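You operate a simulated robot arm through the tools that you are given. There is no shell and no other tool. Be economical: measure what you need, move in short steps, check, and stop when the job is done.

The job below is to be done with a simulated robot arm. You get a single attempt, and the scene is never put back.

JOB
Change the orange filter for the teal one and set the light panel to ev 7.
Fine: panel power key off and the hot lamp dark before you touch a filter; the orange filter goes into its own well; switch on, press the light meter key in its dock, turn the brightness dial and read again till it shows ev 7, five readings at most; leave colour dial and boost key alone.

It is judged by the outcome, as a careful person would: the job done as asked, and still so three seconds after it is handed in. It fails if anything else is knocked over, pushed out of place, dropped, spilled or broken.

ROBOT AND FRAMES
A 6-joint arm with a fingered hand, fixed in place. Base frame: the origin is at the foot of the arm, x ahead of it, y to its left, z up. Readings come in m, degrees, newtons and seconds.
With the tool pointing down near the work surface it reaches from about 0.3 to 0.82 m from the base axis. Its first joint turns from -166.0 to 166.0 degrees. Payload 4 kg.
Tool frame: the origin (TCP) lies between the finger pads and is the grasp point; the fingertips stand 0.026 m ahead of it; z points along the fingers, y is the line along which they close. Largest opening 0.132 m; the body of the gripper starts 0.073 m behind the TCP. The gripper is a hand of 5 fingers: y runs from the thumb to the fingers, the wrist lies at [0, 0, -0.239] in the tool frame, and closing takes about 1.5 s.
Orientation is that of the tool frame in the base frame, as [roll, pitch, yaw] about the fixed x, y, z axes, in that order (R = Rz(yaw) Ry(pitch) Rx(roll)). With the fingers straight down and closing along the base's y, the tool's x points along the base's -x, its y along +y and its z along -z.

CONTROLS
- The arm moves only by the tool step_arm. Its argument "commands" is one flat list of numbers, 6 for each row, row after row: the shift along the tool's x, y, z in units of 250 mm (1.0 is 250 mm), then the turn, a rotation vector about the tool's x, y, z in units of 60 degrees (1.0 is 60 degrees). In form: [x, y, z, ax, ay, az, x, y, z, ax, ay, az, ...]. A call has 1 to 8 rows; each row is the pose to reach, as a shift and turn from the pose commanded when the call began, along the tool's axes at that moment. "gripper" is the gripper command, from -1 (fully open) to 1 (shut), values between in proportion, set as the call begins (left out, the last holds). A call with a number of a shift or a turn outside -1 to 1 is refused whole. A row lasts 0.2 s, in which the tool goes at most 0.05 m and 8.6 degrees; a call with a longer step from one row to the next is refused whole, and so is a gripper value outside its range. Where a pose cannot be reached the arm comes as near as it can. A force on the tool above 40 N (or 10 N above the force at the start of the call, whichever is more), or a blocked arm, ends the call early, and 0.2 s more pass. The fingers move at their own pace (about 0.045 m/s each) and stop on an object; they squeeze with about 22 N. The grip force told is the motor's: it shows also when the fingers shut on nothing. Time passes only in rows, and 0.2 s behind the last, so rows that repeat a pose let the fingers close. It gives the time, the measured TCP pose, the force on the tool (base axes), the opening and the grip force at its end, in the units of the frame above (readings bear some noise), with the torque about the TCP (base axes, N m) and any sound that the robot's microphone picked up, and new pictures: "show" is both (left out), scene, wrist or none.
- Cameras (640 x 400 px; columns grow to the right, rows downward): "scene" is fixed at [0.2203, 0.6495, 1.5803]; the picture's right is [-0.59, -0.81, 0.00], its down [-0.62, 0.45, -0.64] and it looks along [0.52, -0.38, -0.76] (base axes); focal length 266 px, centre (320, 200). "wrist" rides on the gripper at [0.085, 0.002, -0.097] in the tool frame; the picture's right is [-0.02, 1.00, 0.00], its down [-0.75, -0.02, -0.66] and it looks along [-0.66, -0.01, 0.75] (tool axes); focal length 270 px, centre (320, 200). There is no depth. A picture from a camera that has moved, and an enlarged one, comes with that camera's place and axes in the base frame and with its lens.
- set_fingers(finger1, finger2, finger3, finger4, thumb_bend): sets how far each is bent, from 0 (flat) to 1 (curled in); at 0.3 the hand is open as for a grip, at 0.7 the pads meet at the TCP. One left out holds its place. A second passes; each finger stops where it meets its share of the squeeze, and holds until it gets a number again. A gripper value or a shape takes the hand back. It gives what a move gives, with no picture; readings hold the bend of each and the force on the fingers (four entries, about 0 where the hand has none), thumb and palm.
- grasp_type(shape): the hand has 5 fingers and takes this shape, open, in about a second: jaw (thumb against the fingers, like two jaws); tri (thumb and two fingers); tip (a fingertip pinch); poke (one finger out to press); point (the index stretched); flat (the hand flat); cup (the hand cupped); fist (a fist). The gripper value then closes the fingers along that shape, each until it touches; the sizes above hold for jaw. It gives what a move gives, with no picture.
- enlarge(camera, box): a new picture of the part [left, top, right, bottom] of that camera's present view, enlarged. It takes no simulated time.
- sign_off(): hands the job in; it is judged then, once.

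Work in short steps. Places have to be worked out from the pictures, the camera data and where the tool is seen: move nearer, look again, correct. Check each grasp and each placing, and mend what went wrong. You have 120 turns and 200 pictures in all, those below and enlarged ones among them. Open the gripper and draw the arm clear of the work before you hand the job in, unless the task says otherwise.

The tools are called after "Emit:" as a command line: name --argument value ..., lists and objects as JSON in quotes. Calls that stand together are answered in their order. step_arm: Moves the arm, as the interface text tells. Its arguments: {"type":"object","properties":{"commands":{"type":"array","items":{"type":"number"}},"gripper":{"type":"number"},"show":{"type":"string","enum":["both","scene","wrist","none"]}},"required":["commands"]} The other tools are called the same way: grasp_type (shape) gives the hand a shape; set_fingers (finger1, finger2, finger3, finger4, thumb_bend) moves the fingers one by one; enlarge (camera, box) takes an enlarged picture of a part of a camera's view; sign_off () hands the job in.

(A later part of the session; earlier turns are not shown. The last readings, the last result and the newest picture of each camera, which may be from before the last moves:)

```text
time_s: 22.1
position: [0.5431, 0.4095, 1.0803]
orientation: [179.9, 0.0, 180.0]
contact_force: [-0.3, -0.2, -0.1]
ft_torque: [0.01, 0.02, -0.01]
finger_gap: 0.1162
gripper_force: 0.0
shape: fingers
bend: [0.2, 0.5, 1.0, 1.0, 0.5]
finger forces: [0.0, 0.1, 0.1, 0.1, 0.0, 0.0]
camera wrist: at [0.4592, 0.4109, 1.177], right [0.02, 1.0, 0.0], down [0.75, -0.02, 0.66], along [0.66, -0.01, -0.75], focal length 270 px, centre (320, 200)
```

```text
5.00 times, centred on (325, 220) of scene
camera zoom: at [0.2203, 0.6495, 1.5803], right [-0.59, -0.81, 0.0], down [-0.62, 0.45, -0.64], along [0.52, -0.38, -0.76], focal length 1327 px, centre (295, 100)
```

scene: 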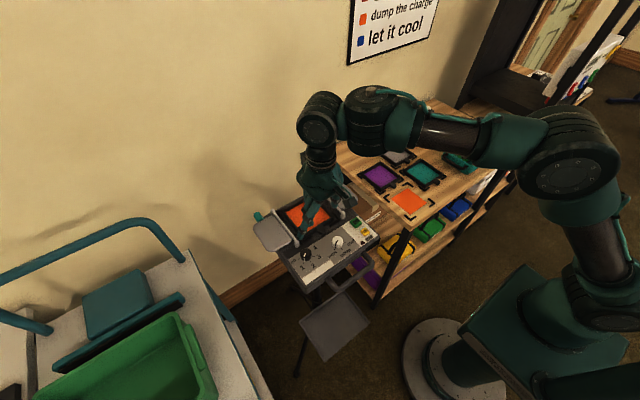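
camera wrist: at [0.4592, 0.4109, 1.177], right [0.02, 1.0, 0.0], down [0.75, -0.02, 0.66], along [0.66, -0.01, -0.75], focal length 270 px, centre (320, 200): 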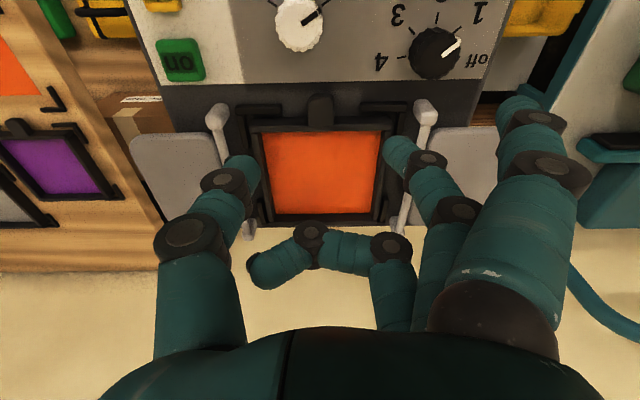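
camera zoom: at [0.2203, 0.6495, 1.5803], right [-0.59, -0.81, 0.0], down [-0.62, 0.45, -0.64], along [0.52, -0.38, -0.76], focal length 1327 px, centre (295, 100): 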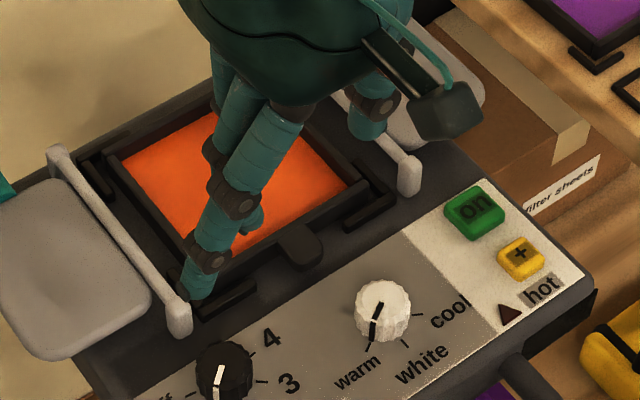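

Alignment in y is good; tab centre (0.5415, 0.410). I curl the index away, then descend.

Emit:
set_fingers --finger1 1 --finger2 0.52 --thumb_bend 0.52

Emit:
step_arm --commands '[0.004, 0, 0.1, 0, 0, 0, 0.004, 0, 0.2, 0, 0, 0, 0.004, 0, 0.24, 0, 0, 0]' --show "none"

Emit:
enlarge --camera "scene" --box '[280, 190, 360, 250]'

Emit:
enlarge --camera "wrist" --box '[120, 0, 540, 260]'

```text
time_s: 23.1
position: [0.543, 0.4098, 1.0813]
orientation: [179.9, 0.0, -179.9]
contact_force: [-0.2, 0.1, 0.2]
ft_torque: [-0.04, 0.02, 0.0]
finger_gap: 0.0513
gripper_force: 0.0
shape: fingers
bend: [1.0, 0.52, 1.0, 1.0, 0.52]
finger forces: [0.0, 0.1, 0.1, 0.0, 0.0, 0.0]
```

```text
time_s: 23.9
position: [0.5404, 0.4093, 1.019]
orientation: [-180.0, -0.1, -179.9]
contact_force: [0.7, -0.1, 0.0]
ft_torque: [-0.03, -0.01, -0.02]
finger_gap: 0.0517
gripper_force: 0.1
shape: fingers
bend: [1.0, 0.52, 1.0, 1.0, 0.52]
finger forces: [0.1, 0.1, 0.0, 0.0, 0.0, 0.0]
```

```text
6.67 times, centred on (320, 220) of scene
camera zoom: at [0.2203, 0.6495, 1.5803], right [-0.59, -0.81, 0.0], down [-0.62, 0.45, -0.64], along [0.52, -0.38, -0.76], focal length 1770 px, centre (320, 67)
```

zoom: 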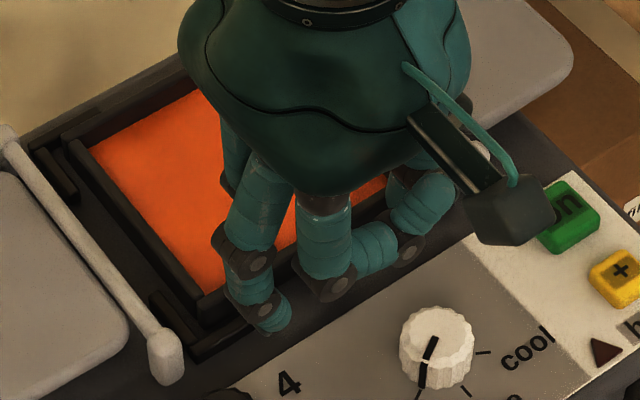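

```text
1.52 times, centred on (330, 130) of wrist
camera zoom: at [0.4571, 0.4104, 1.1157], right [0.02, 1.0, 0.0], down [0.75, -0.02, 0.66], along [0.66, -0.01, -0.75], focal length 412 px, centre (305, 307)
```

zoom: 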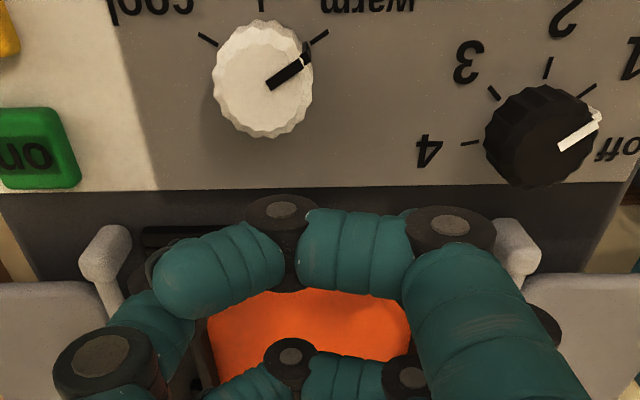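

No contact yet; going down the rest in small steps.

Emit:
step_arm --commands '[0, 0, 0.02, 0, 0, 0, 0, 0, 0.04, 0, 0, 0, 0, 0, 0.056, 0, 0, 0]' --show "none"

Emit:
enlarge --camera "scene" --box '[290, 200, 350, 245]'

```text
time_s: 24.9
position: [0.5417, 0.4102, 1.011]
orientation: [179.7, 0.4, 180.0]
contact_force: [-1.7, 0.2, 7.5]
ft_torque: [-0.35, 0.07, -0.05]
finger_gap: 0.0518
gripper_force: 4.1
shape: fingers
bend: [1.0, 0.52, 1.0, 1.0, 0.52]
finger forces: [0.0, 0.0, 0.1, 0.1, 7.6, 0.1]
stopped in row 3: the force on the tool passed its limit (the readings are from after the stop); the commanded pose is now the measured one
```

```text
8.89 times, centred on (320, 222) of scene
camera zoom: at [0.2203, 0.6495, 1.5803], right [-0.59, -0.81, 0.0], down [-0.62, 0.45, -0.64], along [0.52, -0.38, -0.76], focal length 2360 px, centre (320, 0)
```

zoom: 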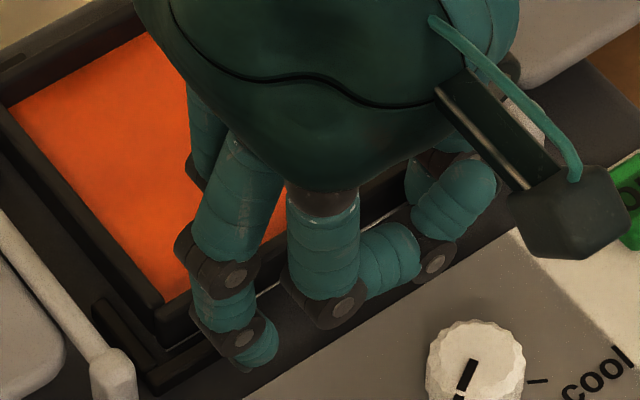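

The thumb touched the frame/bracket. I raise, yaw ~18° so thumb and finger 2 face each other squarely across the tab, and narrow the opening.

Emit:
step_arm --commands '[0.004, 0, -0.06, 0, 0, 0, 0.01, 0, -0.1, 0, 0, 0.14, 0.01, 0, -0.1, 0, 0, 0.28, 0.01, 0, -0.1, 0, 0, 0.3, 0.01, 0, -0.1, 0, 0, 0.3]' --show "none"

Emit:
set_fingers --finger1 0.0 --finger2 0.58 --thumb_bend 0.58

Emit:
enlarge --camera "wrist" --box '[120, 0, 540, 260]'

Emit:
enlarge --camera "scene" --box '[270, 190, 370, 260]'

```text
time_s: 26.1
position: [0.5398, 0.4088, 1.0353]
orientation: [179.7, 0.2, 162.1]
contact_force: [0.3, -0.2, -0.6]
ft_torque: [0.0, 0.0, 0.0]
finger_gap: 0.0517
gripper_force: 0.2
shape: fingers
bend: [1.0, 0.52, 1.0, 1.0, 0.52]
finger forces: [0.0, 0.0, 0.0, 0.0, 0.0, 0.0]
```

```text
time_s: 27.1
position: [0.5378, 0.4087, 1.0365]
orientation: [179.7, 0.3, 162.1]
contact_force: [0.5, 1.1, 0.3]
ft_torque: [-0.01, 0.02, 0.01]
finger_gap: 0.1261
gripper_force: 0.2
shape: fingers
bend: [0.0, 0.57, 1.0, 1.0, 0.57]
finger forces: [0.1, 0.0, 0.0, 0.0, 0.0, 0.1]
```

```text
1.52 times, centred on (330, 130) of wrist
camera zoom: at [0.4591, 0.4356, 1.1316], right [0.33, 0.94, 0.01], down [0.71, -0.25, 0.66], along [0.63, -0.21, -0.75], focal length 412 px, centre (305, 307)
```

zoom: 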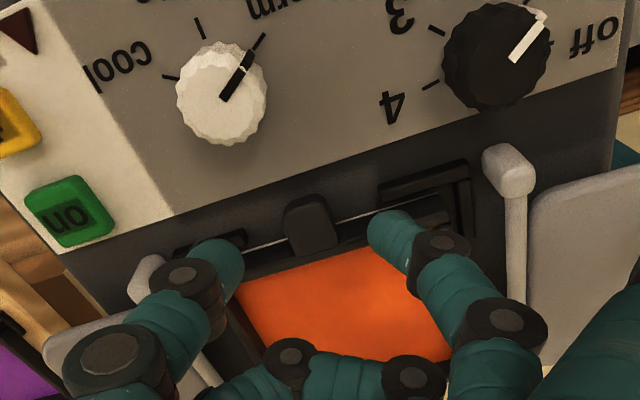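

```text
5.71 times, centred on (320, 225) of scene
camera zoom: at [0.2203, 0.6495, 1.5803], right [-0.59, -0.81, 0.0], down [-0.62, 0.45, -0.64], along [0.52, -0.38, -0.76], focal length 1517 px, centre (320, 57)
```

zoom: 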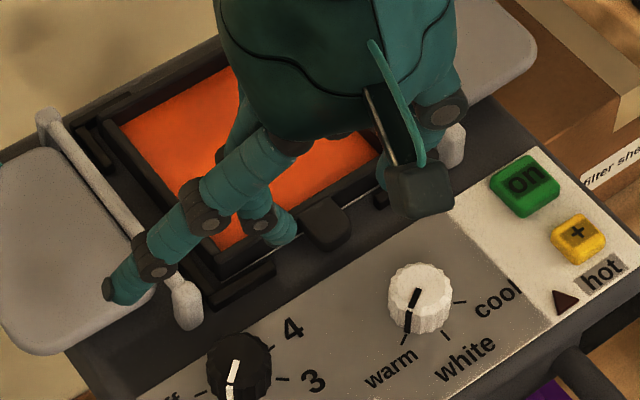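

Clear view: tips straddle the tab well at x≈0.537. I curl the index again, narrow the pinch slightly more, and descend.

Emit:
set_fingers --finger1 1 --finger2 0.61 --thumb_bend 0.61

Emit:
step_arm --commands '[-0.01, 0, 0.04, 0, 0, 0, -0.01, 0, 0.08, 0, 0, 0, -0.01, 0, 0.11, 0, 0, 0, -0.01, 0, 0.13, 0, 0, 0]' --show "none"

Emit:
enlarge --camera "scene" --box '[290, 200, 350, 245]'

```text
time_s: 28.1
position: [0.5398, 0.4086, 1.0363]
orientation: [179.8, 0.3, 162.0]
contact_force: [0.1, -0.2, -0.2]
ft_torque: [0.0, 0.0, -0.01]
finger_gap: 0.0472
gripper_force: 0.0
shape: fingers
bend: [1.0, 0.61, 1.0, 1.0, 0.61]
finger forces: [0.0, 0.0, 0.0, 0.0, 0.0, 0.0]
```

```text
time_s: 29.1
position: [0.5419, 0.4079, 1.0035]
orientation: [179.7, 0.3, 162.1]
contact_force: [-3.1, 1.7, 4.6]
ft_torque: [-0.06, 0.06, -0.1]
finger_gap: 0.047
gripper_force: 3.0
shape: fingers
bend: [1.0, 0.61, 1.0, 1.0, 0.62]
finger forces: [0.0, 0.3, 0.0, 0.0, 5.1, 0.0]
```

```text
8.89 times, centred on (320, 222) of scene
camera zoom: at [0.2203, 0.6495, 1.5803], right [-0.59, -0.81, 0.0], down [-0.62, 0.45, -0.64], along [0.52, -0.38, -0.76], focal length 2360 px, centre (320, 0)
```

zoom: 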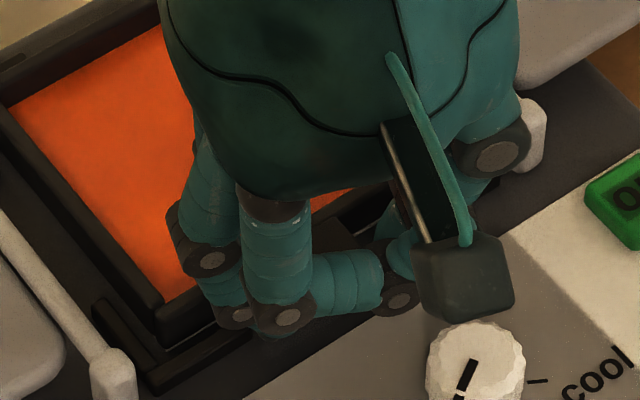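

Deep enough now; the thumb leans on the frame edge slightly. I back off 3 mm in -x and close the pinch.

Emit:
step_arm --commands '[0.014, 0.003, -0.004, 0, 0, 0, 0.014, 0.003, -0.004, 0, 0, 0]' --show "none"

Emit:
set_fingers --finger2 0.85 --thumb_bend 0.85

Emit:
enlarge --camera "scene" --box '[290, 200, 350, 245]'

Emit:
enlarge --camera "wrist" --box '[120, 0, 540, 260]'

```text
time_s: 29.6
position: [0.5377, 0.41, 1.0031]
orientation: [179.7, 0.2, 162.0]
contact_force: [0.6, -0.2, -0.5]
ft_torque: [0.01, 0.02, 0.02]
finger_gap: 0.0473
gripper_force: 0.2
shape: fingers
bend: [1.0, 0.61, 1.0, 1.0, 0.61]
finger forces: [0.0, 0.2, 0.0, 0.1, 0.0, 0.1]
```

```text
time_s: 30.6
position: [0.5367, 0.4092, 1.0025]
orientation: [179.8, 0.2, 162.0]
contact_force: [-18.3, -18.5, 1.4]
ft_torque: [-0.23, 0.23, 0.04]
finger_gap: 0.0423
gripper_force: 21.1
shape: fingers
bend: [1.0, 0.77, 1.0, 1.0, 0.74]
finger forces: [0.1, 14.9, 0.0, 0.1, 27.0, 0.0]
```

```text
8.89 times, centred on (320, 222) of scene
camera zoom: at [0.2203, 0.6495, 1.5803], right [-0.59, -0.81, 0.0], down [-0.62, 0.45, -0.64], along [0.52, -0.38, -0.76], focal length 2360 px, centre (320, 0)
```

zoom: 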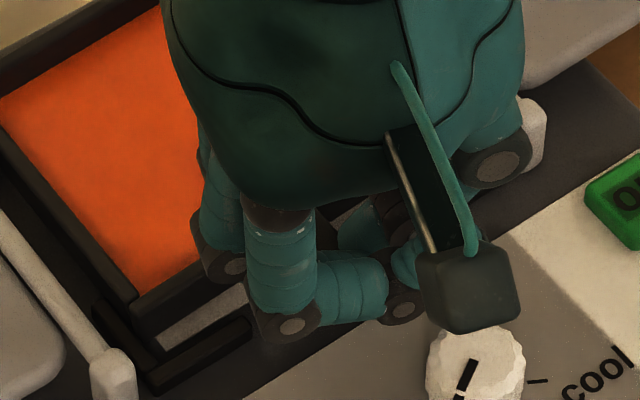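

```text
1.52 times, centred on (330, 130) of wrist
camera zoom: at [0.458, 0.4365, 1.1002], right [0.33, 0.94, 0.0], down [0.71, -0.25, 0.66], along [0.63, -0.21, -0.75], focal length 412 px, centre (305, 307)
```

zoom: 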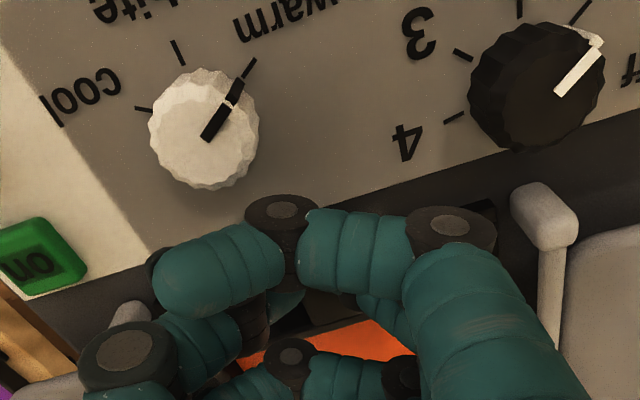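

The filter shifted slightly as I closed. I reopen and look.

Emit:
set_fingers --finger2 0.58 --thumb_bend 0.58

Emit:
step_arm --commands '[0, 0, -0.06, 0, 0, 0, 0, 0, -0.16, 0, 0, 0, 0, 0, -0.16, 0, 0, 0]' --show "none"

Emit:
set_fingers --finger1 0.1

Emit:
enlarge --camera "scene" --box '[270, 190, 350, 250]'

Emit:
enlarge --camera "wrist" --box '[120, 0, 540, 260]'

```text
time_s: 31.6
position: [0.5388, 0.4101, 1.0032]
orientation: [179.7, 0.3, 162.0]
contact_force: [-11.3, -3.1, 4.6]
ft_torque: [0.0, 0.19, 0.09]
finger_gap: 0.049
gripper_force: 5.4
shape: fingers
bend: [1.0, 0.76, 1.0, 1.0, 0.57]
finger forces: [0.1, 11.0, 0.0, 0.0, 0.0, 0.0]
```

```text
time_s: 32.5
position: [0.5367, 0.4094, 1.0426]
orientation: [179.8, 0.2, 162.0]
contact_force: [-0.1, 0.2, -0.3]
ft_torque: [0.01, -0.04, 0.02]
finger_gap: 0.0488
gripper_force: 0.1
shape: fingers
bend: [1.0, 0.57, 1.0, 1.0, 0.57]
finger forces: [0.1, 0.0, 0.0, 0.1, 0.0, 0.0]
```

```text
time_s: 33.5
position: [0.5375, 0.4099, 1.0434]
orientation: [179.7, 0.2, 162.0]
contact_force: [0.9, -0.2, -0.3]
ft_torque: [-0.01, 0.0, 0.02]
finger_gap: 0.1148
gripper_force: 0.0
shape: fingers
bend: [0.1, 0.57, 1.0, 1.0, 0.57]
finger forces: [0.0, 0.0, 0.0, 0.0, 0.0, 0.0]
```

```text
6.67 times, centred on (310, 220) of scene
camera zoom: at [0.2203, 0.6495, 1.5803], right [-0.59, -0.81, 0.0], down [-0.62, 0.45, -0.64], along [0.52, -0.38, -0.76], focal length 1770 px, centre (387, 67)
```

zoom: 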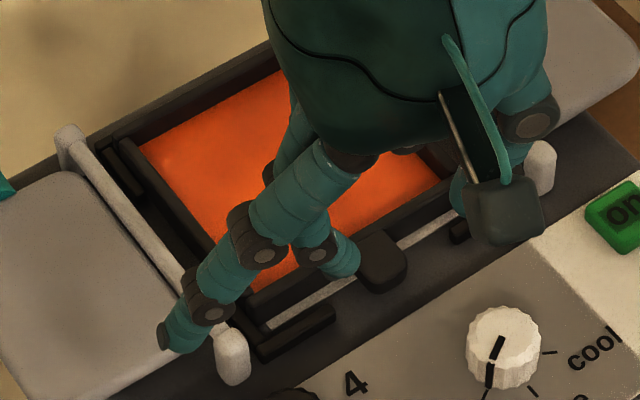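

```text
1.52 times, centred on (330, 130) of wrist
camera zoom: at [0.4578, 0.4369, 1.1393], right [0.33, 0.94, 0.01], down [0.71, -0.25, 0.66], along [0.63, -0.21, -0.75], focal length 412 px, centre (305, 307)
```

zoom: 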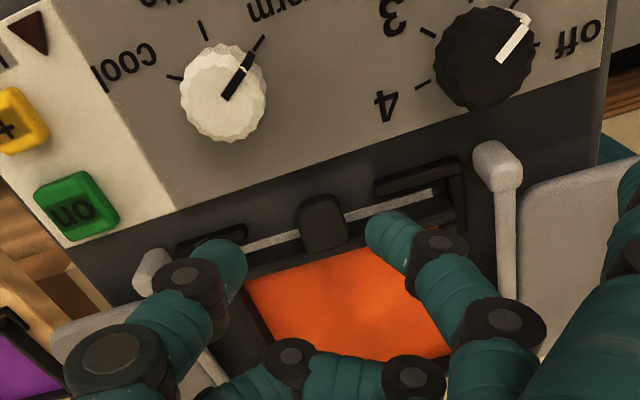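

The filter slid ~4 mm back in its seat, still flat. The tab is now at about (0.5445, 0.416); I recentre on it, curl the index, and go down again.

Emit:
set_fingers --finger1 1 --finger2 0.6 --thumb_bend 0.6

Emit:
step_arm --commands '[-0.015, 0.03, 0.04, 0, 0, -0.08, -0.015, 0.03, 0.09, 0, 0, -0.08, -0.015, 0.03, 0.13, 0, 0, -0.08, -0.015, 0.03, 0.158, 0, 0, -0.08]' --show "none"

Emit:
enlarge --camera "scene" --box '[290, 200, 350, 245]'

```text
time_s: 34.5
position: [0.538, 0.4096, 1.0439]
orientation: [179.6, 0.2, 162.1]
contact_force: [0.4, 1.2, -0.4]
ft_torque: [-0.01, 0.0, 0.0]
finger_gap: 0.0477
gripper_force: 0.0
shape: fingers
bend: [1.0, 0.6, 1.0, 1.0, 0.6]
finger forces: [0.0, 0.1, 0.0, 0.0, 0.0, 0.0]
```

```text
time_s: 35.5
position: [0.5439, 0.4174, 1.0085]
orientation: [179.5, 0.5, 166.9]
contact_force: [-0.3, 4.3, 26.4]
ft_torque: [0.8, 0.16, -0.01]
finger_gap: 0.048
gripper_force: 13.0
shape: fingers
bend: [1.0, 0.67, 1.0, 1.0, 0.6]
finger forces: [0.1, 26.4, 0.0, 0.1, 0.0, 0.1]
```

```text
8.89 times, centred on (320, 222) of scene
camera zoom: at [0.2203, 0.6495, 1.5803], right [-0.59, -0.81, 0.0], down [-0.62, 0.45, -0.64], along [0.52, -0.38, -0.76], focal length 2360 px, centre (320, 0)
```

zoom: 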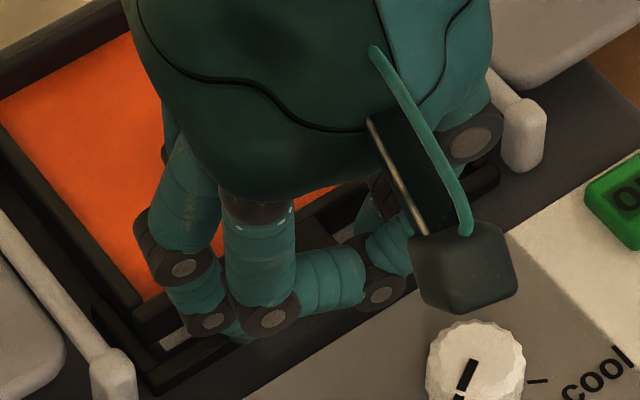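

Finger 2 landed on the bracket end. I raise, narrow the pinch, and check alignment with the index out of view.

Emit:
step_arm --commands '[0, 0, -0.08, 0, 0, 0, 0, 0, -0.1, 0, 0, 0, 0, 0, -0.1, 0, 0, 0]' --show "none"

Emit:
set_fingers --finger1 0.1 --finger2 0.65 --thumb_bend 0.65

Emit:
enlarge --camera "wrist" --box '[200, 40, 460, 200]'

Emit:
enlarge --camera "scene" --box '[270, 190, 350, 250]'

```text
time_s: 36.2
position: [0.5434, 0.415, 1.028]
orientation: [179.6, 0.3, 166.8]
contact_force: [0.0, -0.3, 0.2]
ft_torque: [0.02, -0.01, -0.01]
finger_gap: 0.0478
gripper_force: 0.1
shape: fingers
bend: [1.0, 0.6, 1.0, 1.0, 0.6]
finger forces: [0.0, 0.1, 0.1, 0.0, 0.0, 0.1]
```

```text
time_s: 37.2
position: [0.5448, 0.4161, 1.0293]
orientation: [179.7, 0.3, 166.8]
contact_force: [0.2, 0.1, -0.2]
ft_torque: [0.0, 0.0, -0.01]
finger_gap: 0.1029
gripper_force: 0.0
shape: fingers
bend: [0.1, 0.65, 1.0, 1.0, 0.65]
finger forces: [0.0, 0.1, 0.0, 0.0, 0.0, 0.0]
```

```text
2.46 times, centred on (330, 120) of wrist
camera zoom: at [0.4627, 0.4358, 1.1255], right [0.25, 0.97, 0.01], down [0.73, -0.19, 0.66], along [0.64, -0.16, -0.75], focal length 665 px, centre (295, 397)
```

zoom: 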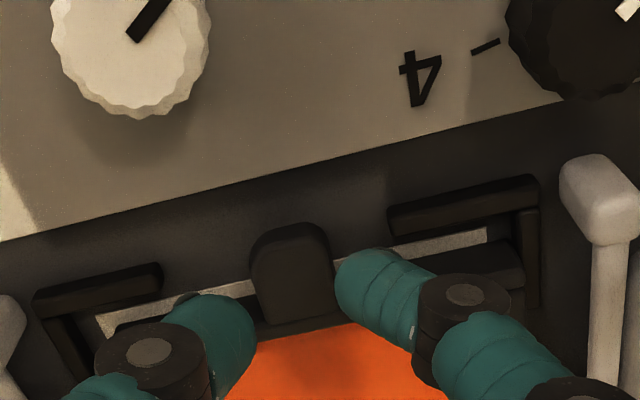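

```text
6.67 times, centred on (310, 220) of scene
camera zoom: at [0.2203, 0.6495, 1.5803], right [-0.59, -0.81, 0.0], down [-0.62, 0.45, -0.64], along [0.52, -0.38, -0.76], focal length 1770 px, centre (387, 67)
```

zoom: 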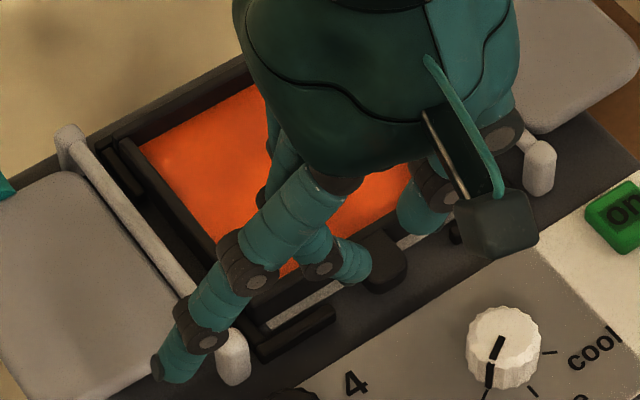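

Aligned: tips at y 0.396/0.4345 around tab at 0.4153, brackets beyond. I curl the index and lower straight down.

Emit:
set_fingers --finger1 1

Emit:
step_arm --commands '[0.003, -0.004, 0.04, 0, 0, 0, 0.003, -0.004, 0.07, 0, 0, 0, 0.003, -0.004, 0.09, 0, 0, 0, 0.003, -0.004, 0.105, 0, 0, 0]' --show "none"

```text
time_s: 38.2
position: [0.5433, 0.4155, 1.0284]
orientation: [179.7, 0.2, 166.8]
contact_force: [0.6, 0.7, -0.6]
ft_torque: [-0.01, 0.03, -0.01]
finger_gap: 0.0455
gripper_force: 0.1
shape: fingers
bend: [1.0, 0.65, 1.0, 1.0, 0.65]
finger forces: [0.0, 0.1, 0.0, 0.0, 0.0, 0.1]
```

```text
time_s: 39.2
position: [0.5433, 0.4148, 1.0033]
orientation: [179.7, 0.4, 166.7]
contact_force: [0.3, -2.6, 2.5]
ft_torque: [-0.09, 0.0, 0.0]
finger_gap: 0.0458
gripper_force: 1.3
shape: fingers
bend: [1.0, 0.65, 1.0, 1.0, 0.65]
finger forces: [0.0, 0.1, 0.0, 0.0, 2.0, 0.1]
```

Down with light thumb contact against the tab. Closing the pinch.

Emit:
set_fingers --finger2 0.85 --thumb_bend 0.8

Emit:
enlarge --camera "scene" --box '[270, 190, 350, 250]'

Emit:
enlarge --camera "wrist" --box '[200, 40, 460, 240]'

```text
time_s: 40.2
position: [0.543, 0.414, 1.0025]
orientation: [179.7, 0.3, 166.7]
contact_force: [-5.3, -14.4, 1.1]
ft_torque: [-0.26, 0.09, -0.03]
finger_gap: 0.0443
gripper_force: 14.8
shape: fingers
bend: [1.0, 0.7, 1.0, 1.0, 0.68]
finger forces: [0.0, 6.8, 0.1, 0.0, 22.1, 0.0]
```

```text
6.67 times, centred on (310, 220) of scene
camera zoom: at [0.2203, 0.6495, 1.5803], right [-0.59, -0.81, 0.0], down [-0.62, 0.45, -0.64], along [0.52, -0.38, -0.76], focal length 1770 px, centre (387, 67)
```

zoom: 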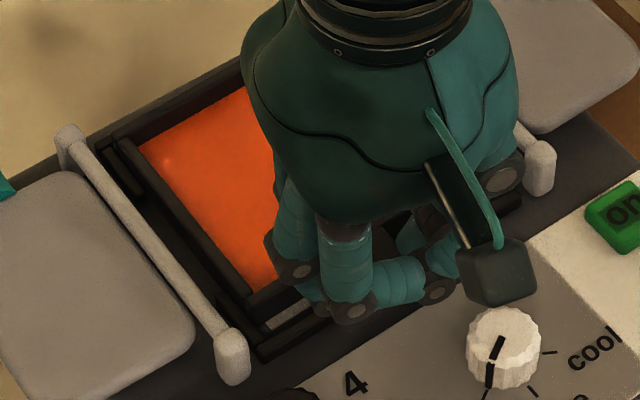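

```text
2.00 times, centred on (330, 140) of wrist
camera zoom: at [0.4617, 0.4351, 1.0995], right [0.25, 0.97, 0.01], down [0.73, -0.19, 0.66], along [0.64, -0.16, -0.75], focal length 541 px, centre (300, 320)
```

zoom: 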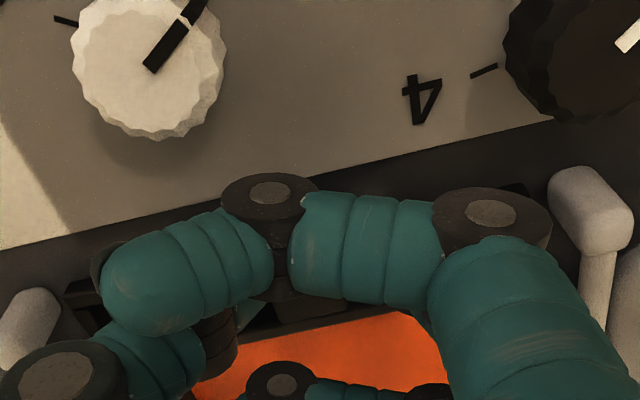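

Gripped but unbalanced (filter against bracket). I shift 3 mm -y to balance, then check forces.

Emit:
step_arm --commands '[0, -0.006, 0, 0, 0, 0, 0, -0.012, 0, 0, 0, 0, 0, -0.012, 0, 0, 0, 0]' --show "none"

```text
time_s: 41.0
position: [0.543, 0.413, 1.0052]
orientation: [179.7, 0.2, 166.8]
contact_force: [-5.3, -6.0, 0.0]
ft_torque: [-0.07, 0.1, -0.02]
finger_gap: 0.0439
gripper_force: 13.1
shape: fingers
bend: [1.0, 0.7, 1.0, 1.0, 0.7]
finger forces: [0.1, 10.4, 0.0, 0.0, 16.5, 0.1]
```

Better balanced (10 / 16 N). I lift 15 mm and look.

Emit:
step_arm --commands '[0, -0.008, -0.02, 0, 0, 0, 0, -0.008, -0.04, 0, 0, 0, 0, -0.008, -0.06, 0, 0, 0]' --show "none"

Emit:
enlarge --camera "scene" --box '[270, 180, 360, 250]'

```text
time_s: 41.9
position: [0.5426, 0.4107, 1.0185]
orientation: [179.7, 0.3, 166.8]
contact_force: [-2.7, -1.0, 0.4]
ft_torque: [-0.02, 0.06, 0.01]
finger_gap: 0.0431
gripper_force: 12.3
shape: fingers
bend: [1.0, 0.67, 1.0, 1.0, 0.73]
finger forces: [0.0, 11.5, 0.1, 0.0, 13.4, 0.0]
```

```text
5.71 times, centred on (315, 215) of scene
camera zoom: at [0.2203, 0.6495, 1.5803], right [-0.59, -0.81, 0.0], down [-0.62, 0.45, -0.64], along [0.52, -0.38, -0.76], focal length 1517 px, centre (349, 114)
```

zoom: 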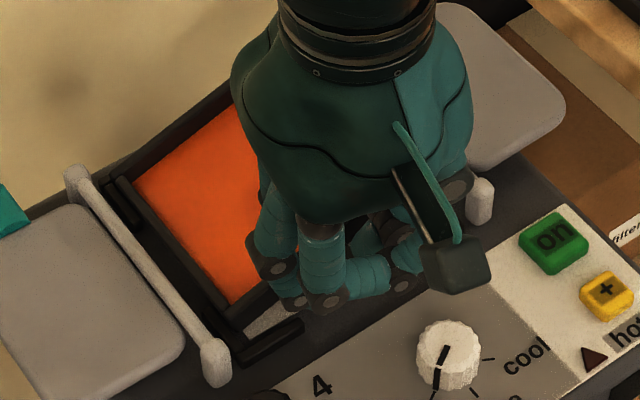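

Front edge is up; checking how much it tilts with a further lift.

Emit:
step_arm --commands '[0, 0, -0.04, 0, 0, 0, 0, 0, -0.08, 0, 0, 0, 0, 0, -0.12, 0, 0, 0, 0, 0, -0.16, 0, 0, 0, 0, 0, -0.16, 0, 0, 0]'

Emit:
enlarge --camera "scene" --box '[260, 160, 370, 250]'

```text
time_s: 43.0
position: [0.5408, 0.4108, 1.0592]
orientation: [179.7, 0.3, 166.8]
contact_force: [-0.1, 0.3, -0.1]
ft_torque: [-0.01, 0.02, -0.01]
finger_gap: 0.0429
gripper_force: 12.7
shape: fingers
bend: [1.0, 0.66, 1.0, 1.0, 0.74]
finger forces: [0.1, 12.7, 0.0, 0.0, 11.6, 0.0]
camera wrist: at [0.4597, 0.4314, 1.1547], right [0.25, 0.97, 0.01], down [0.73, -0.19, 0.66], along [0.64, -0.16, -0.75], focal length 270 px, centre (320, 200)
```

scene: 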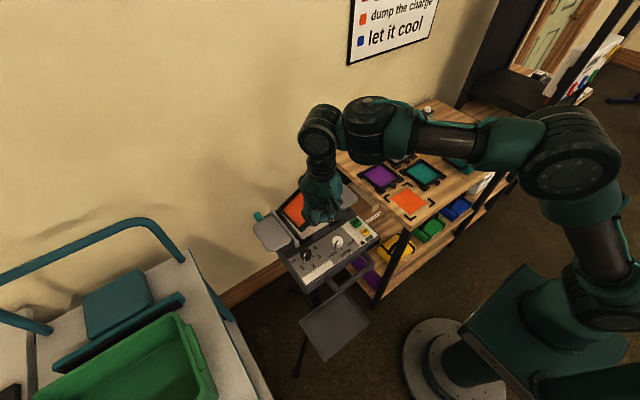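
wrist: 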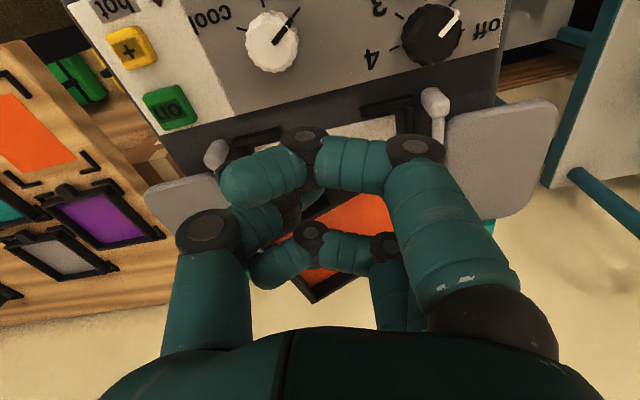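

```text
4.44 times, centred on (315, 205) of scene
camera zoom: at [0.2203, 0.6495, 1.5803], right [-0.59, -0.81, 0.0], down [-0.62, 0.45, -0.64], along [0.52, -0.38, -0.76], focal length 1180 px, centre (342, 178)
```

zoom: 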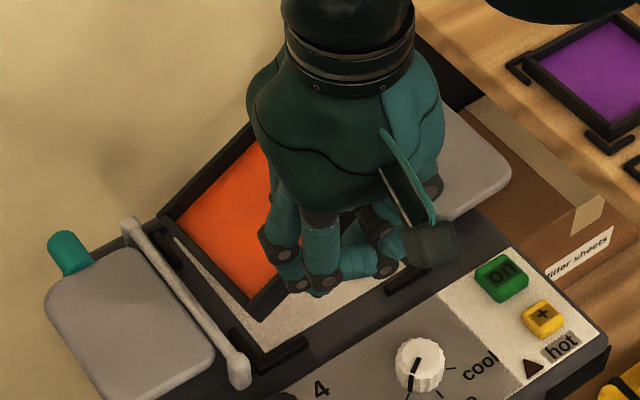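

The filter is lifted and held. I raise further and open the index out of the way to see how it sits in the pinch.

Emit:
step_arm --commands '[0, 0, -0.08, 0, 0, 0, 0, 0, -0.16, 0, 0, 0, 0, 0, -0.24, 0, 0, 0, 0, 0, -0.28, 0, 0, 0]' --show "none"

Emit:
set_fingers --finger1 0.2

Emit:
enlarge --camera "wrist" --box '[120, 40, 520, 340]'

Emit:
enlarge --camera "scene" --box '[250, 150, 370, 240]'

```text
time_s: 44.0
position: [0.5433, 0.4106, 1.1272]
orientation: [179.6, 0.3, 166.8]
contact_force: [-0.6, 0.3, 0.4]
ft_torque: [-0.03, -0.02, 0.02]
finger_gap: 0.0424
gripper_force: 0.1
shape: fingers
bend: [1.0, 0.71, 1.0, 1.0, 0.78]
finger forces: [0.1, 0.1, 0.0, 0.0, 0.0, 0.1]
```

```text
time_s: 45.0
position: [0.5431, 0.4095, 1.1274]
orientation: [179.7, 0.4, 166.8]
contact_force: [0.7, 0.3, 0.0]
ft_torque: [-0.01, 0.0, 0.0]
finger_gap: 0.075
gripper_force: 0.0
shape: fingers
bend: [0.2, 0.71, 1.0, 1.0, 0.78]
finger forces: [0.0, 0.0, 0.0, 0.0, 0.0, 0.0]
```

```text
1.33 times, centred on (320, 190) of wrist
camera zoom: at [0.4611, 0.4301, 1.2239], right [0.25, 0.97, 0.01], down [0.73, -0.19, 0.66], along [0.64, -0.16, -0.75], focal length 360 px, centre (320, 213)
```

zoom: 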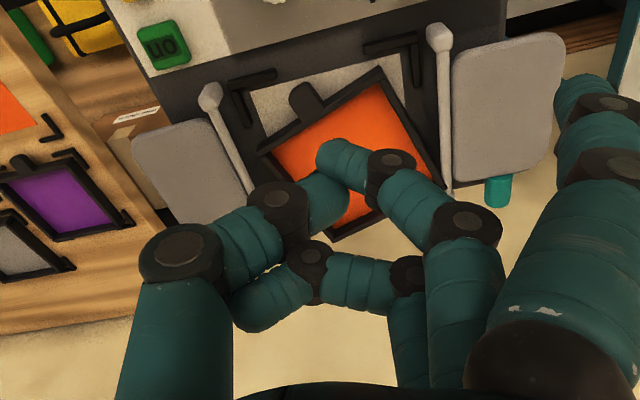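

```text
4.44 times, centred on (310, 195) of scene
camera zoom: at [0.2203, 0.6495, 1.5803], right [-0.59, -0.81, 0.0], down [-0.62, 0.45, -0.64], along [0.52, -0.38, -0.76], focal length 1180 px, centre (364, 222)
```

zoom: 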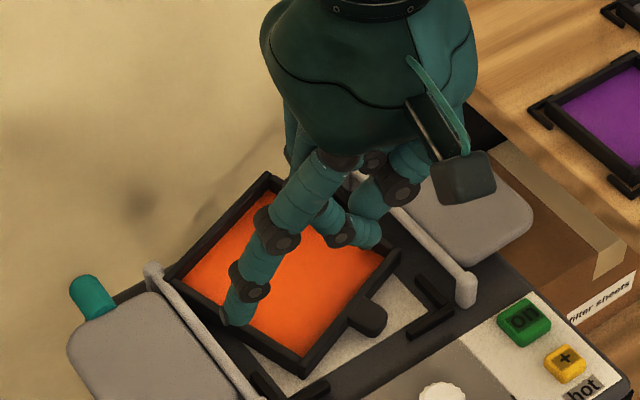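

The filter slipped and settled back on the panel seat, rotated ~22°. The slip angle shows the pinch's true opposing line is ~25° off tool y. With the filter rotated so, a hand yaw near 180° lines up properly with the tab at (0.5595, 0.395). I reposition above it.

Emit:
set_fingers --finger1 0.1 --finger2 0.62 --thumb_bend 0.62

Emit:
step_arm --commands '[-0.03, -0.02, 0.08, 0, 0, -0.1, -0.06, -0.04, 0.16, 0, 0, -0.2, -0.083, -0.046, 0.24, 0, 0, -0.22, -0.083, -0.046, 0.31, 0, 0, -0.22, -0.083, -0.046, 0.31, 0, 0, -0.22]' --show "none"

Emit:
enlarge --camera "wrist" --box '[160, 20, 520, 240]'

Emit:
enlarge --camera "scene" --box '[260, 170, 360, 240]'

```text
time_s: 46.0
position: [0.5427, 0.4093, 1.1281]
orientation: [179.7, 0.3, 166.8]
contact_force: [-0.3, 0.4, -0.7]
ft_torque: [-0.02, 0.0, -0.03]
finger_gap: 0.1068
gripper_force: 0.1
shape: fingers
bend: [0.1, 0.62, 1.0, 1.0, 0.62]
finger forces: [0.1, 0.0, 0.0, 0.0, 0.1, 0.1]
```

```text
time_s: 47.2
position: [0.5585, 0.3943, 1.0514]
orientation: [179.8, 0.4, -180.0]
contact_force: [0.5, -0.7, -0.2]
ft_torque: [0.0, -0.01, 0.02]
finger_gap: 0.1071
gripper_force: 0.1
shape: fingers
bend: [0.1, 0.62, 1.0, 1.0, 0.62]
finger forces: [0.0, 0.1, 0.0, 0.1, 0.1, 0.0]
```

```text
1.78 times, centred on (340, 130) of wrist
camera zoom: at [0.4742, 0.3954, 1.1474], right [0.02, 1.0, 0.0], down [0.75, -0.02, 0.66], along [0.66, -0.01, -0.75], focal length 480 px, centre (284, 324)
```

zoom: 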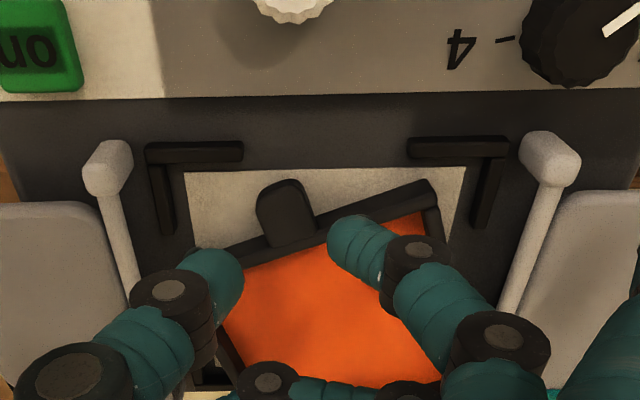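

```text
5.71 times, centred on (310, 205) of scene
camera zoom: at [0.2203, 0.6495, 1.5803], right [-0.59, -0.81, 0.0], down [-0.62, 0.45, -0.64], along [0.52, -0.38, -0.76], focal length 1517 px, centre (377, 171)
```

zoom: 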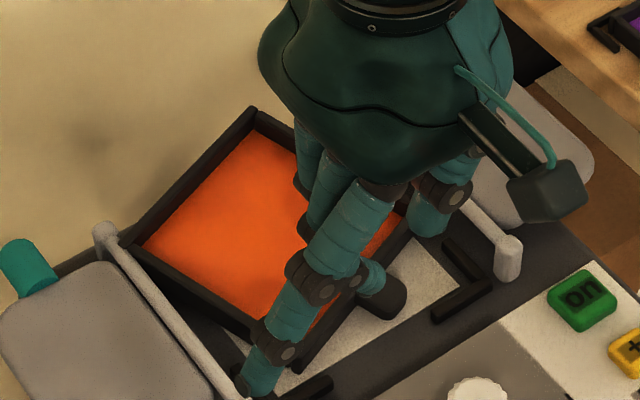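

Alignment is excellent (tips' midpoint on the tab, matching angle). I curl the index and lower.

Emit:
set_fingers --finger1 1

Emit:
step_arm --commands '[0, 0.002, 0.06, 0, 0, 0, 0, 0.002, 0.12, 0, 0, 0, 0, 0.002, 0.15, 0, 0, 0, 0, 0.002, 0.17, 0, 0, 0, 0, 0.002, 0.19, 0, 0, 0]' --show "none"

```text
time_s: 48.2
position: [0.5574, 0.3946, 1.0512]
orientation: [179.8, 0.3, -180.0]
contact_force: [-0.1, -0.2, -0.1]
ft_torque: [-0.01, 0.02, -0.01]
finger_gap: 0.0468
gripper_force: 0.2
shape: fingers
bend: [1.0, 0.62, 1.0, 1.0, 0.62]
finger forces: [0.0, 0.1, 0.0, 0.0, 0.0, 0.0]
```

```text
time_s: 49.5
position: [0.5603, 0.3953, 1.0038]
orientation: [179.8, 0.3, 180.0]
contact_force: [-0.7, 0.2, -0.3]
ft_torque: [0.02, -0.02, 0.0]
finger_gap: 0.0467
gripper_force: 0.0
shape: fingers
bend: [1.0, 0.62, 1.0, 1.0, 0.62]
finger forces: [0.0, 0.0, 0.0, 0.1, 0.1, 0.1]
```

No contact; probing a few mm lower for a deeper hold.

Emit:
step_arm --commands '[0, 0, 0.012, 0, 0, 0, 0, 0, 0.024, 0, 0, 0, 0, 0, 0.024, 0, 0, 0]' --show "none"

```text
time_s: 50.2
position: [0.5604, 0.394, 1.0003]
orientation: [179.6, 0.5, 180.0]
contact_force: [-4.7, -3.9, 35.8]
ft_torque: [-0.8, 0.32, -0.15]
finger_gap: 0.046
gripper_force: 18.2
shape: fingers
bend: [1.0, 0.63, 1.0, 1.0, 0.64]
finger forces: [0.0, 4.8, 0.1, 0.0, 31.6, 0.1]
```

Floor found at about TCP z 1.001. I back up 2.5 mm and close the pinch.

Emit:
step_arm --commands '[0, 0, -0.018, 0, 0, 0, 0, 0, -0.018, 0, 0, 0]' --show "none"

Emit:
set_fingers --finger2 0.9 --thumb_bend 0.9

Emit:
enlarge --camera "scene" --box '[260, 170, 360, 240]'

```text
time_s: 50.9
position: [0.5597, 0.3947, 1.0007]
orientation: [179.8, 0.3, -179.9]
contact_force: [3.8, -0.5, 8.8]
ft_torque: [-0.22, -0.12, 0.11]
finger_gap: 0.0463
gripper_force: 4.7
shape: fingers
bend: [1.0, 0.62, 1.0, 1.0, 0.63]
finger forces: [0.1, 0.0, 0.1, 0.0, 9.2, 0.0]
```

```text
time_s: 51.9
position: [0.5606, 0.3943, 1.0021]
orientation: [179.8, 0.4, -180.0]
contact_force: [-15.9, -14.5, 1.0]
ft_torque: [-0.12, 0.27, 0.02]
finger_gap: 0.0424
gripper_force: 17.6
shape: fingers
bend: [1.0, 0.71, 1.0, 1.0, 0.72]
finger forces: [0.1, 12.1, 0.0, 0.0, 22.8, 0.0]
```

```text
5.71 times, centred on (310, 205) of scene
camera zoom: at [0.2203, 0.6495, 1.5803], right [-0.59, -0.81, 0.0], down [-0.62, 0.45, -0.64], along [0.52, -0.38, -0.76], focal length 1517 px, centre (377, 171)
```

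zoom: 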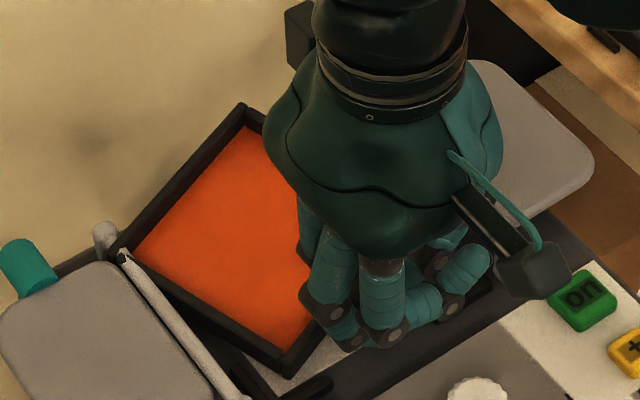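

The filter is pushed against the rod; I relax by moving toward -x,-y a few mm.

Emit:
step_arm --commands '[0.008, -0.01, 0, 0, 0, 0, 0.014, -0.018, -0.004, 0, 0, 0, 0.014, -0.018, -0.004, 0, 0, 0]' --show "none"

```text
time_s: 52.6
position: [0.557, 0.3914, 1.0032]
orientation: [179.6, 0.4, 180.0]
contact_force: [-6.6, -5.6, -0.1]
ft_torque: [0.02, 0.15, 0.03]
finger_gap: 0.0415
gripper_force: 12.5
shape: fingers
bend: [1.0, 0.69, 1.0, 1.0, 0.75]
finger forces: [0.0, 10.7, 0.0, 0.1, 14.8, 0.0]
```

Emit:
step_arm --commands '[0.01, -0.01, 0, 0, 0, 0, 0.014, -0.014, -0.008, 0, 0, 0, 0.014, -0.014, -0.016, 0, 0, 0, 0.014, -0.014, -0.03, 0, 0, 0]' --show "none"

Emit:
enlarge --camera "scene" --box '[260, 170, 360, 240]'

Emit:
enlarge --camera "wrist" --box '[160, 20, 520, 300]'

```text
time_s: 53.6
position: [0.5535, 0.3864, 1.0096]
orientation: [179.7, 0.3, -179.9]
contact_force: [-5.7, -3.7, 1.0]
ft_torque: [-0.05, 0.12, 0.15]
finger_gap: 0.0408
gripper_force: 8.9
shape: fingers
bend: [1.0, 0.71, 1.0, 1.0, 0.8]
finger forces: [0.1, 9.5, 0.1, 0.0, 8.0, 0.0]
```

```text
5.71 times, centred on (310, 205) of scene
camera zoom: at [0.2203, 0.6495, 1.5803], right [-0.59, -0.81, 0.0], down [-0.62, 0.45, -0.64], along [0.52, -0.38, -0.76], focal length 1517 px, centre (377, 171)
```

zoom: 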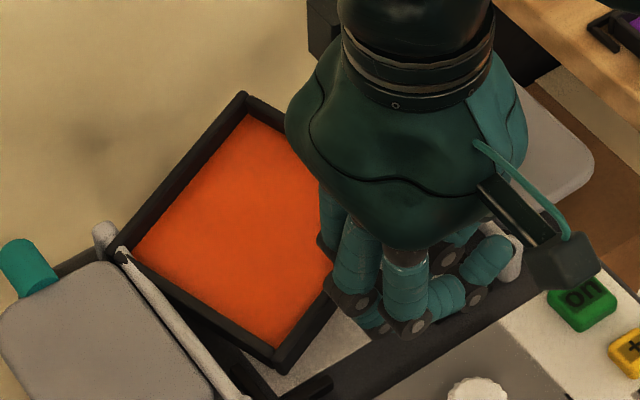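

```text
1.43 times, centred on (340, 160) of wrist
camera zoom: at [0.4688, 0.3882, 1.1062], right [0.02, 1.0, 0.0], down [0.75, -0.02, 0.66], along [0.66, -0.01, -0.75], focal length 386 px, centre (291, 257)
```

zoom: 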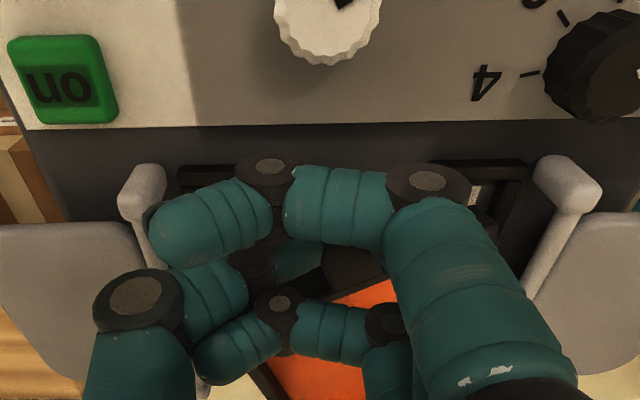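

The filter stays stuck against the rod and rotates in the pinch. I release, rise, and test the "tri" shape for a better pinch.

Emit:
set_fingers --finger2 0.58 --thumb_bend 0.58

Emit:
step_arm --commands '[0.02, 0, -0.08, 0, 0, 0, 0.06, 0, -0.24, 0, 0, 0, 0.12, 0, -0.4, 0, 0, 0, 0.2, 0, -0.5, 0, 0, 0, 0.2, 0, -0.5, 0, 0, 0]' --show "none"

Emit:
grasp_type --shape "tri"

Emit:
enlarge --camera "wrist" --box '[80, 0, 560, 300]'

Emit:
step_arm --commands '[0, 0, 0, 0, 0, 0, 0, 0, 0, 0, 0, 0, 0, 0, 0, 0, 0, 0, 0, 0, 0, 0, 0, 0, 0, 0, 0, 0, 0, 0, 0, 0, 0, 0, 0, 0, 0, 0, 0, 0, 0, 0]' --gripper 1 --show "wrist"

Emit:
enlarge --camera "scene" --box '[250, 160, 370, 250]'

```text
time_s: 54.6
position: [0.5527, 0.3872, 1.0104]
orientation: [179.8, 0.3, -180.0]
contact_force: [-1.2, -0.1, -0.6]
ft_torque: [0.01, 0.02, 0.03]
finger_gap: 0.049
gripper_force: 0.0
shape: fingers
bend: [1.0, 0.57, 1.0, 1.0, 0.57]
finger forces: [0.0, 0.0, 0.0, 0.1, 0.0, 0.1]
```

```text
time_s: 55.9
position: [0.5018, 0.3872, 1.1368]
orientation: [179.9, 0.3, 180.0]
contact_force: [-0.2, 0.4, 0.6]
ft_torque: [0.01, 0.04, -0.01]
finger_gap: 0.0489
gripper_force: 0.0
shape: fingers
bend: [1.0, 0.57, 1.0, 1.0, 0.57]
finger forces: [0.1, 0.0, 0.0, 0.0, 0.0, 0.1]
```

```text
time_s: 56.8
position: [0.5018, 0.387, 1.1368]
orientation: [179.7, 0.3, 180.0]
contact_force: [-0.6, 0.0, 0.3]
ft_torque: [0.01, -0.03, 0.01]
finger_gap: 0.132
gripper_force: 0.1
shape: tri
bend: [0.0, 0.3, 0.3, 0.0, 0.3]
finger forces: [0.0, 0.0, 0.1, 0.1, 0.1, 0.0]
```

```text
1.33 times, centred on (320, 150) of wrist
camera zoom: at [0.4183, 0.3885, 1.2329], right [0.02, 1.0, 0.0], down [0.75, -0.02, 0.66], along [0.66, -0.01, -0.75], focal length 360 px, centre (320, 267)
```

zoom: 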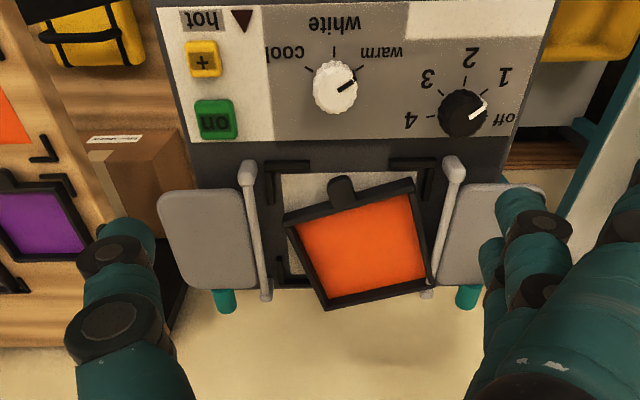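

```text
time_s: 58.4
position: [0.5027, 0.3865, 1.1367]
orientation: [179.9, 0.2, -179.9]
contact_force: [-0.2, -1.1, -1.0]
ft_torque: [0.02, 0.02, 0.0]
finger_gap: 0.0001
gripper_force: 0.0
shape: tri
bend: [0.0, 0.64, 0.64, 0.0, 0.67]
finger forces: [0.0, 0.0, 0.0, 0.1, 0.0, 0.0]
camera wrist: at [0.4183, 0.3885, 1.233], right [0.02, 1.0, 0.0], down [0.75, -0.02, 0.66], along [0.66, -0.01, -0.75], focal length 270 px, centre (320, 200)
```

wrist: 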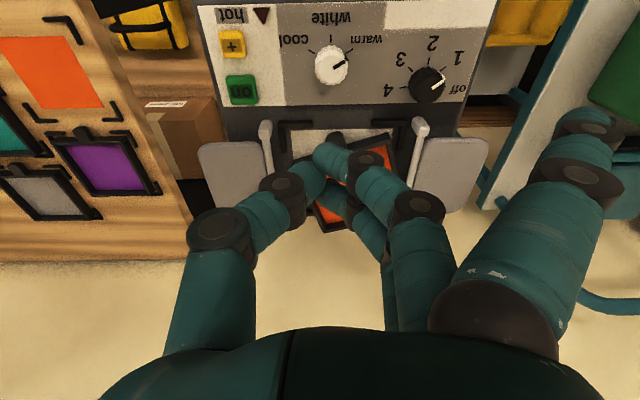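

```text
4.44 times, centred on (310, 205) of scene
camera zoom: at [0.2203, 0.6495, 1.5803], right [-0.59, -0.81, 0.0], down [-0.62, 0.45, -0.64], along [0.52, -0.38, -0.76], focal length 1180 px, centre (364, 178)
```

zoom: 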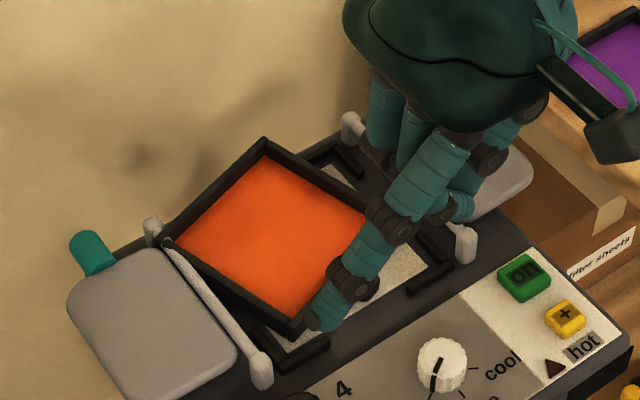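

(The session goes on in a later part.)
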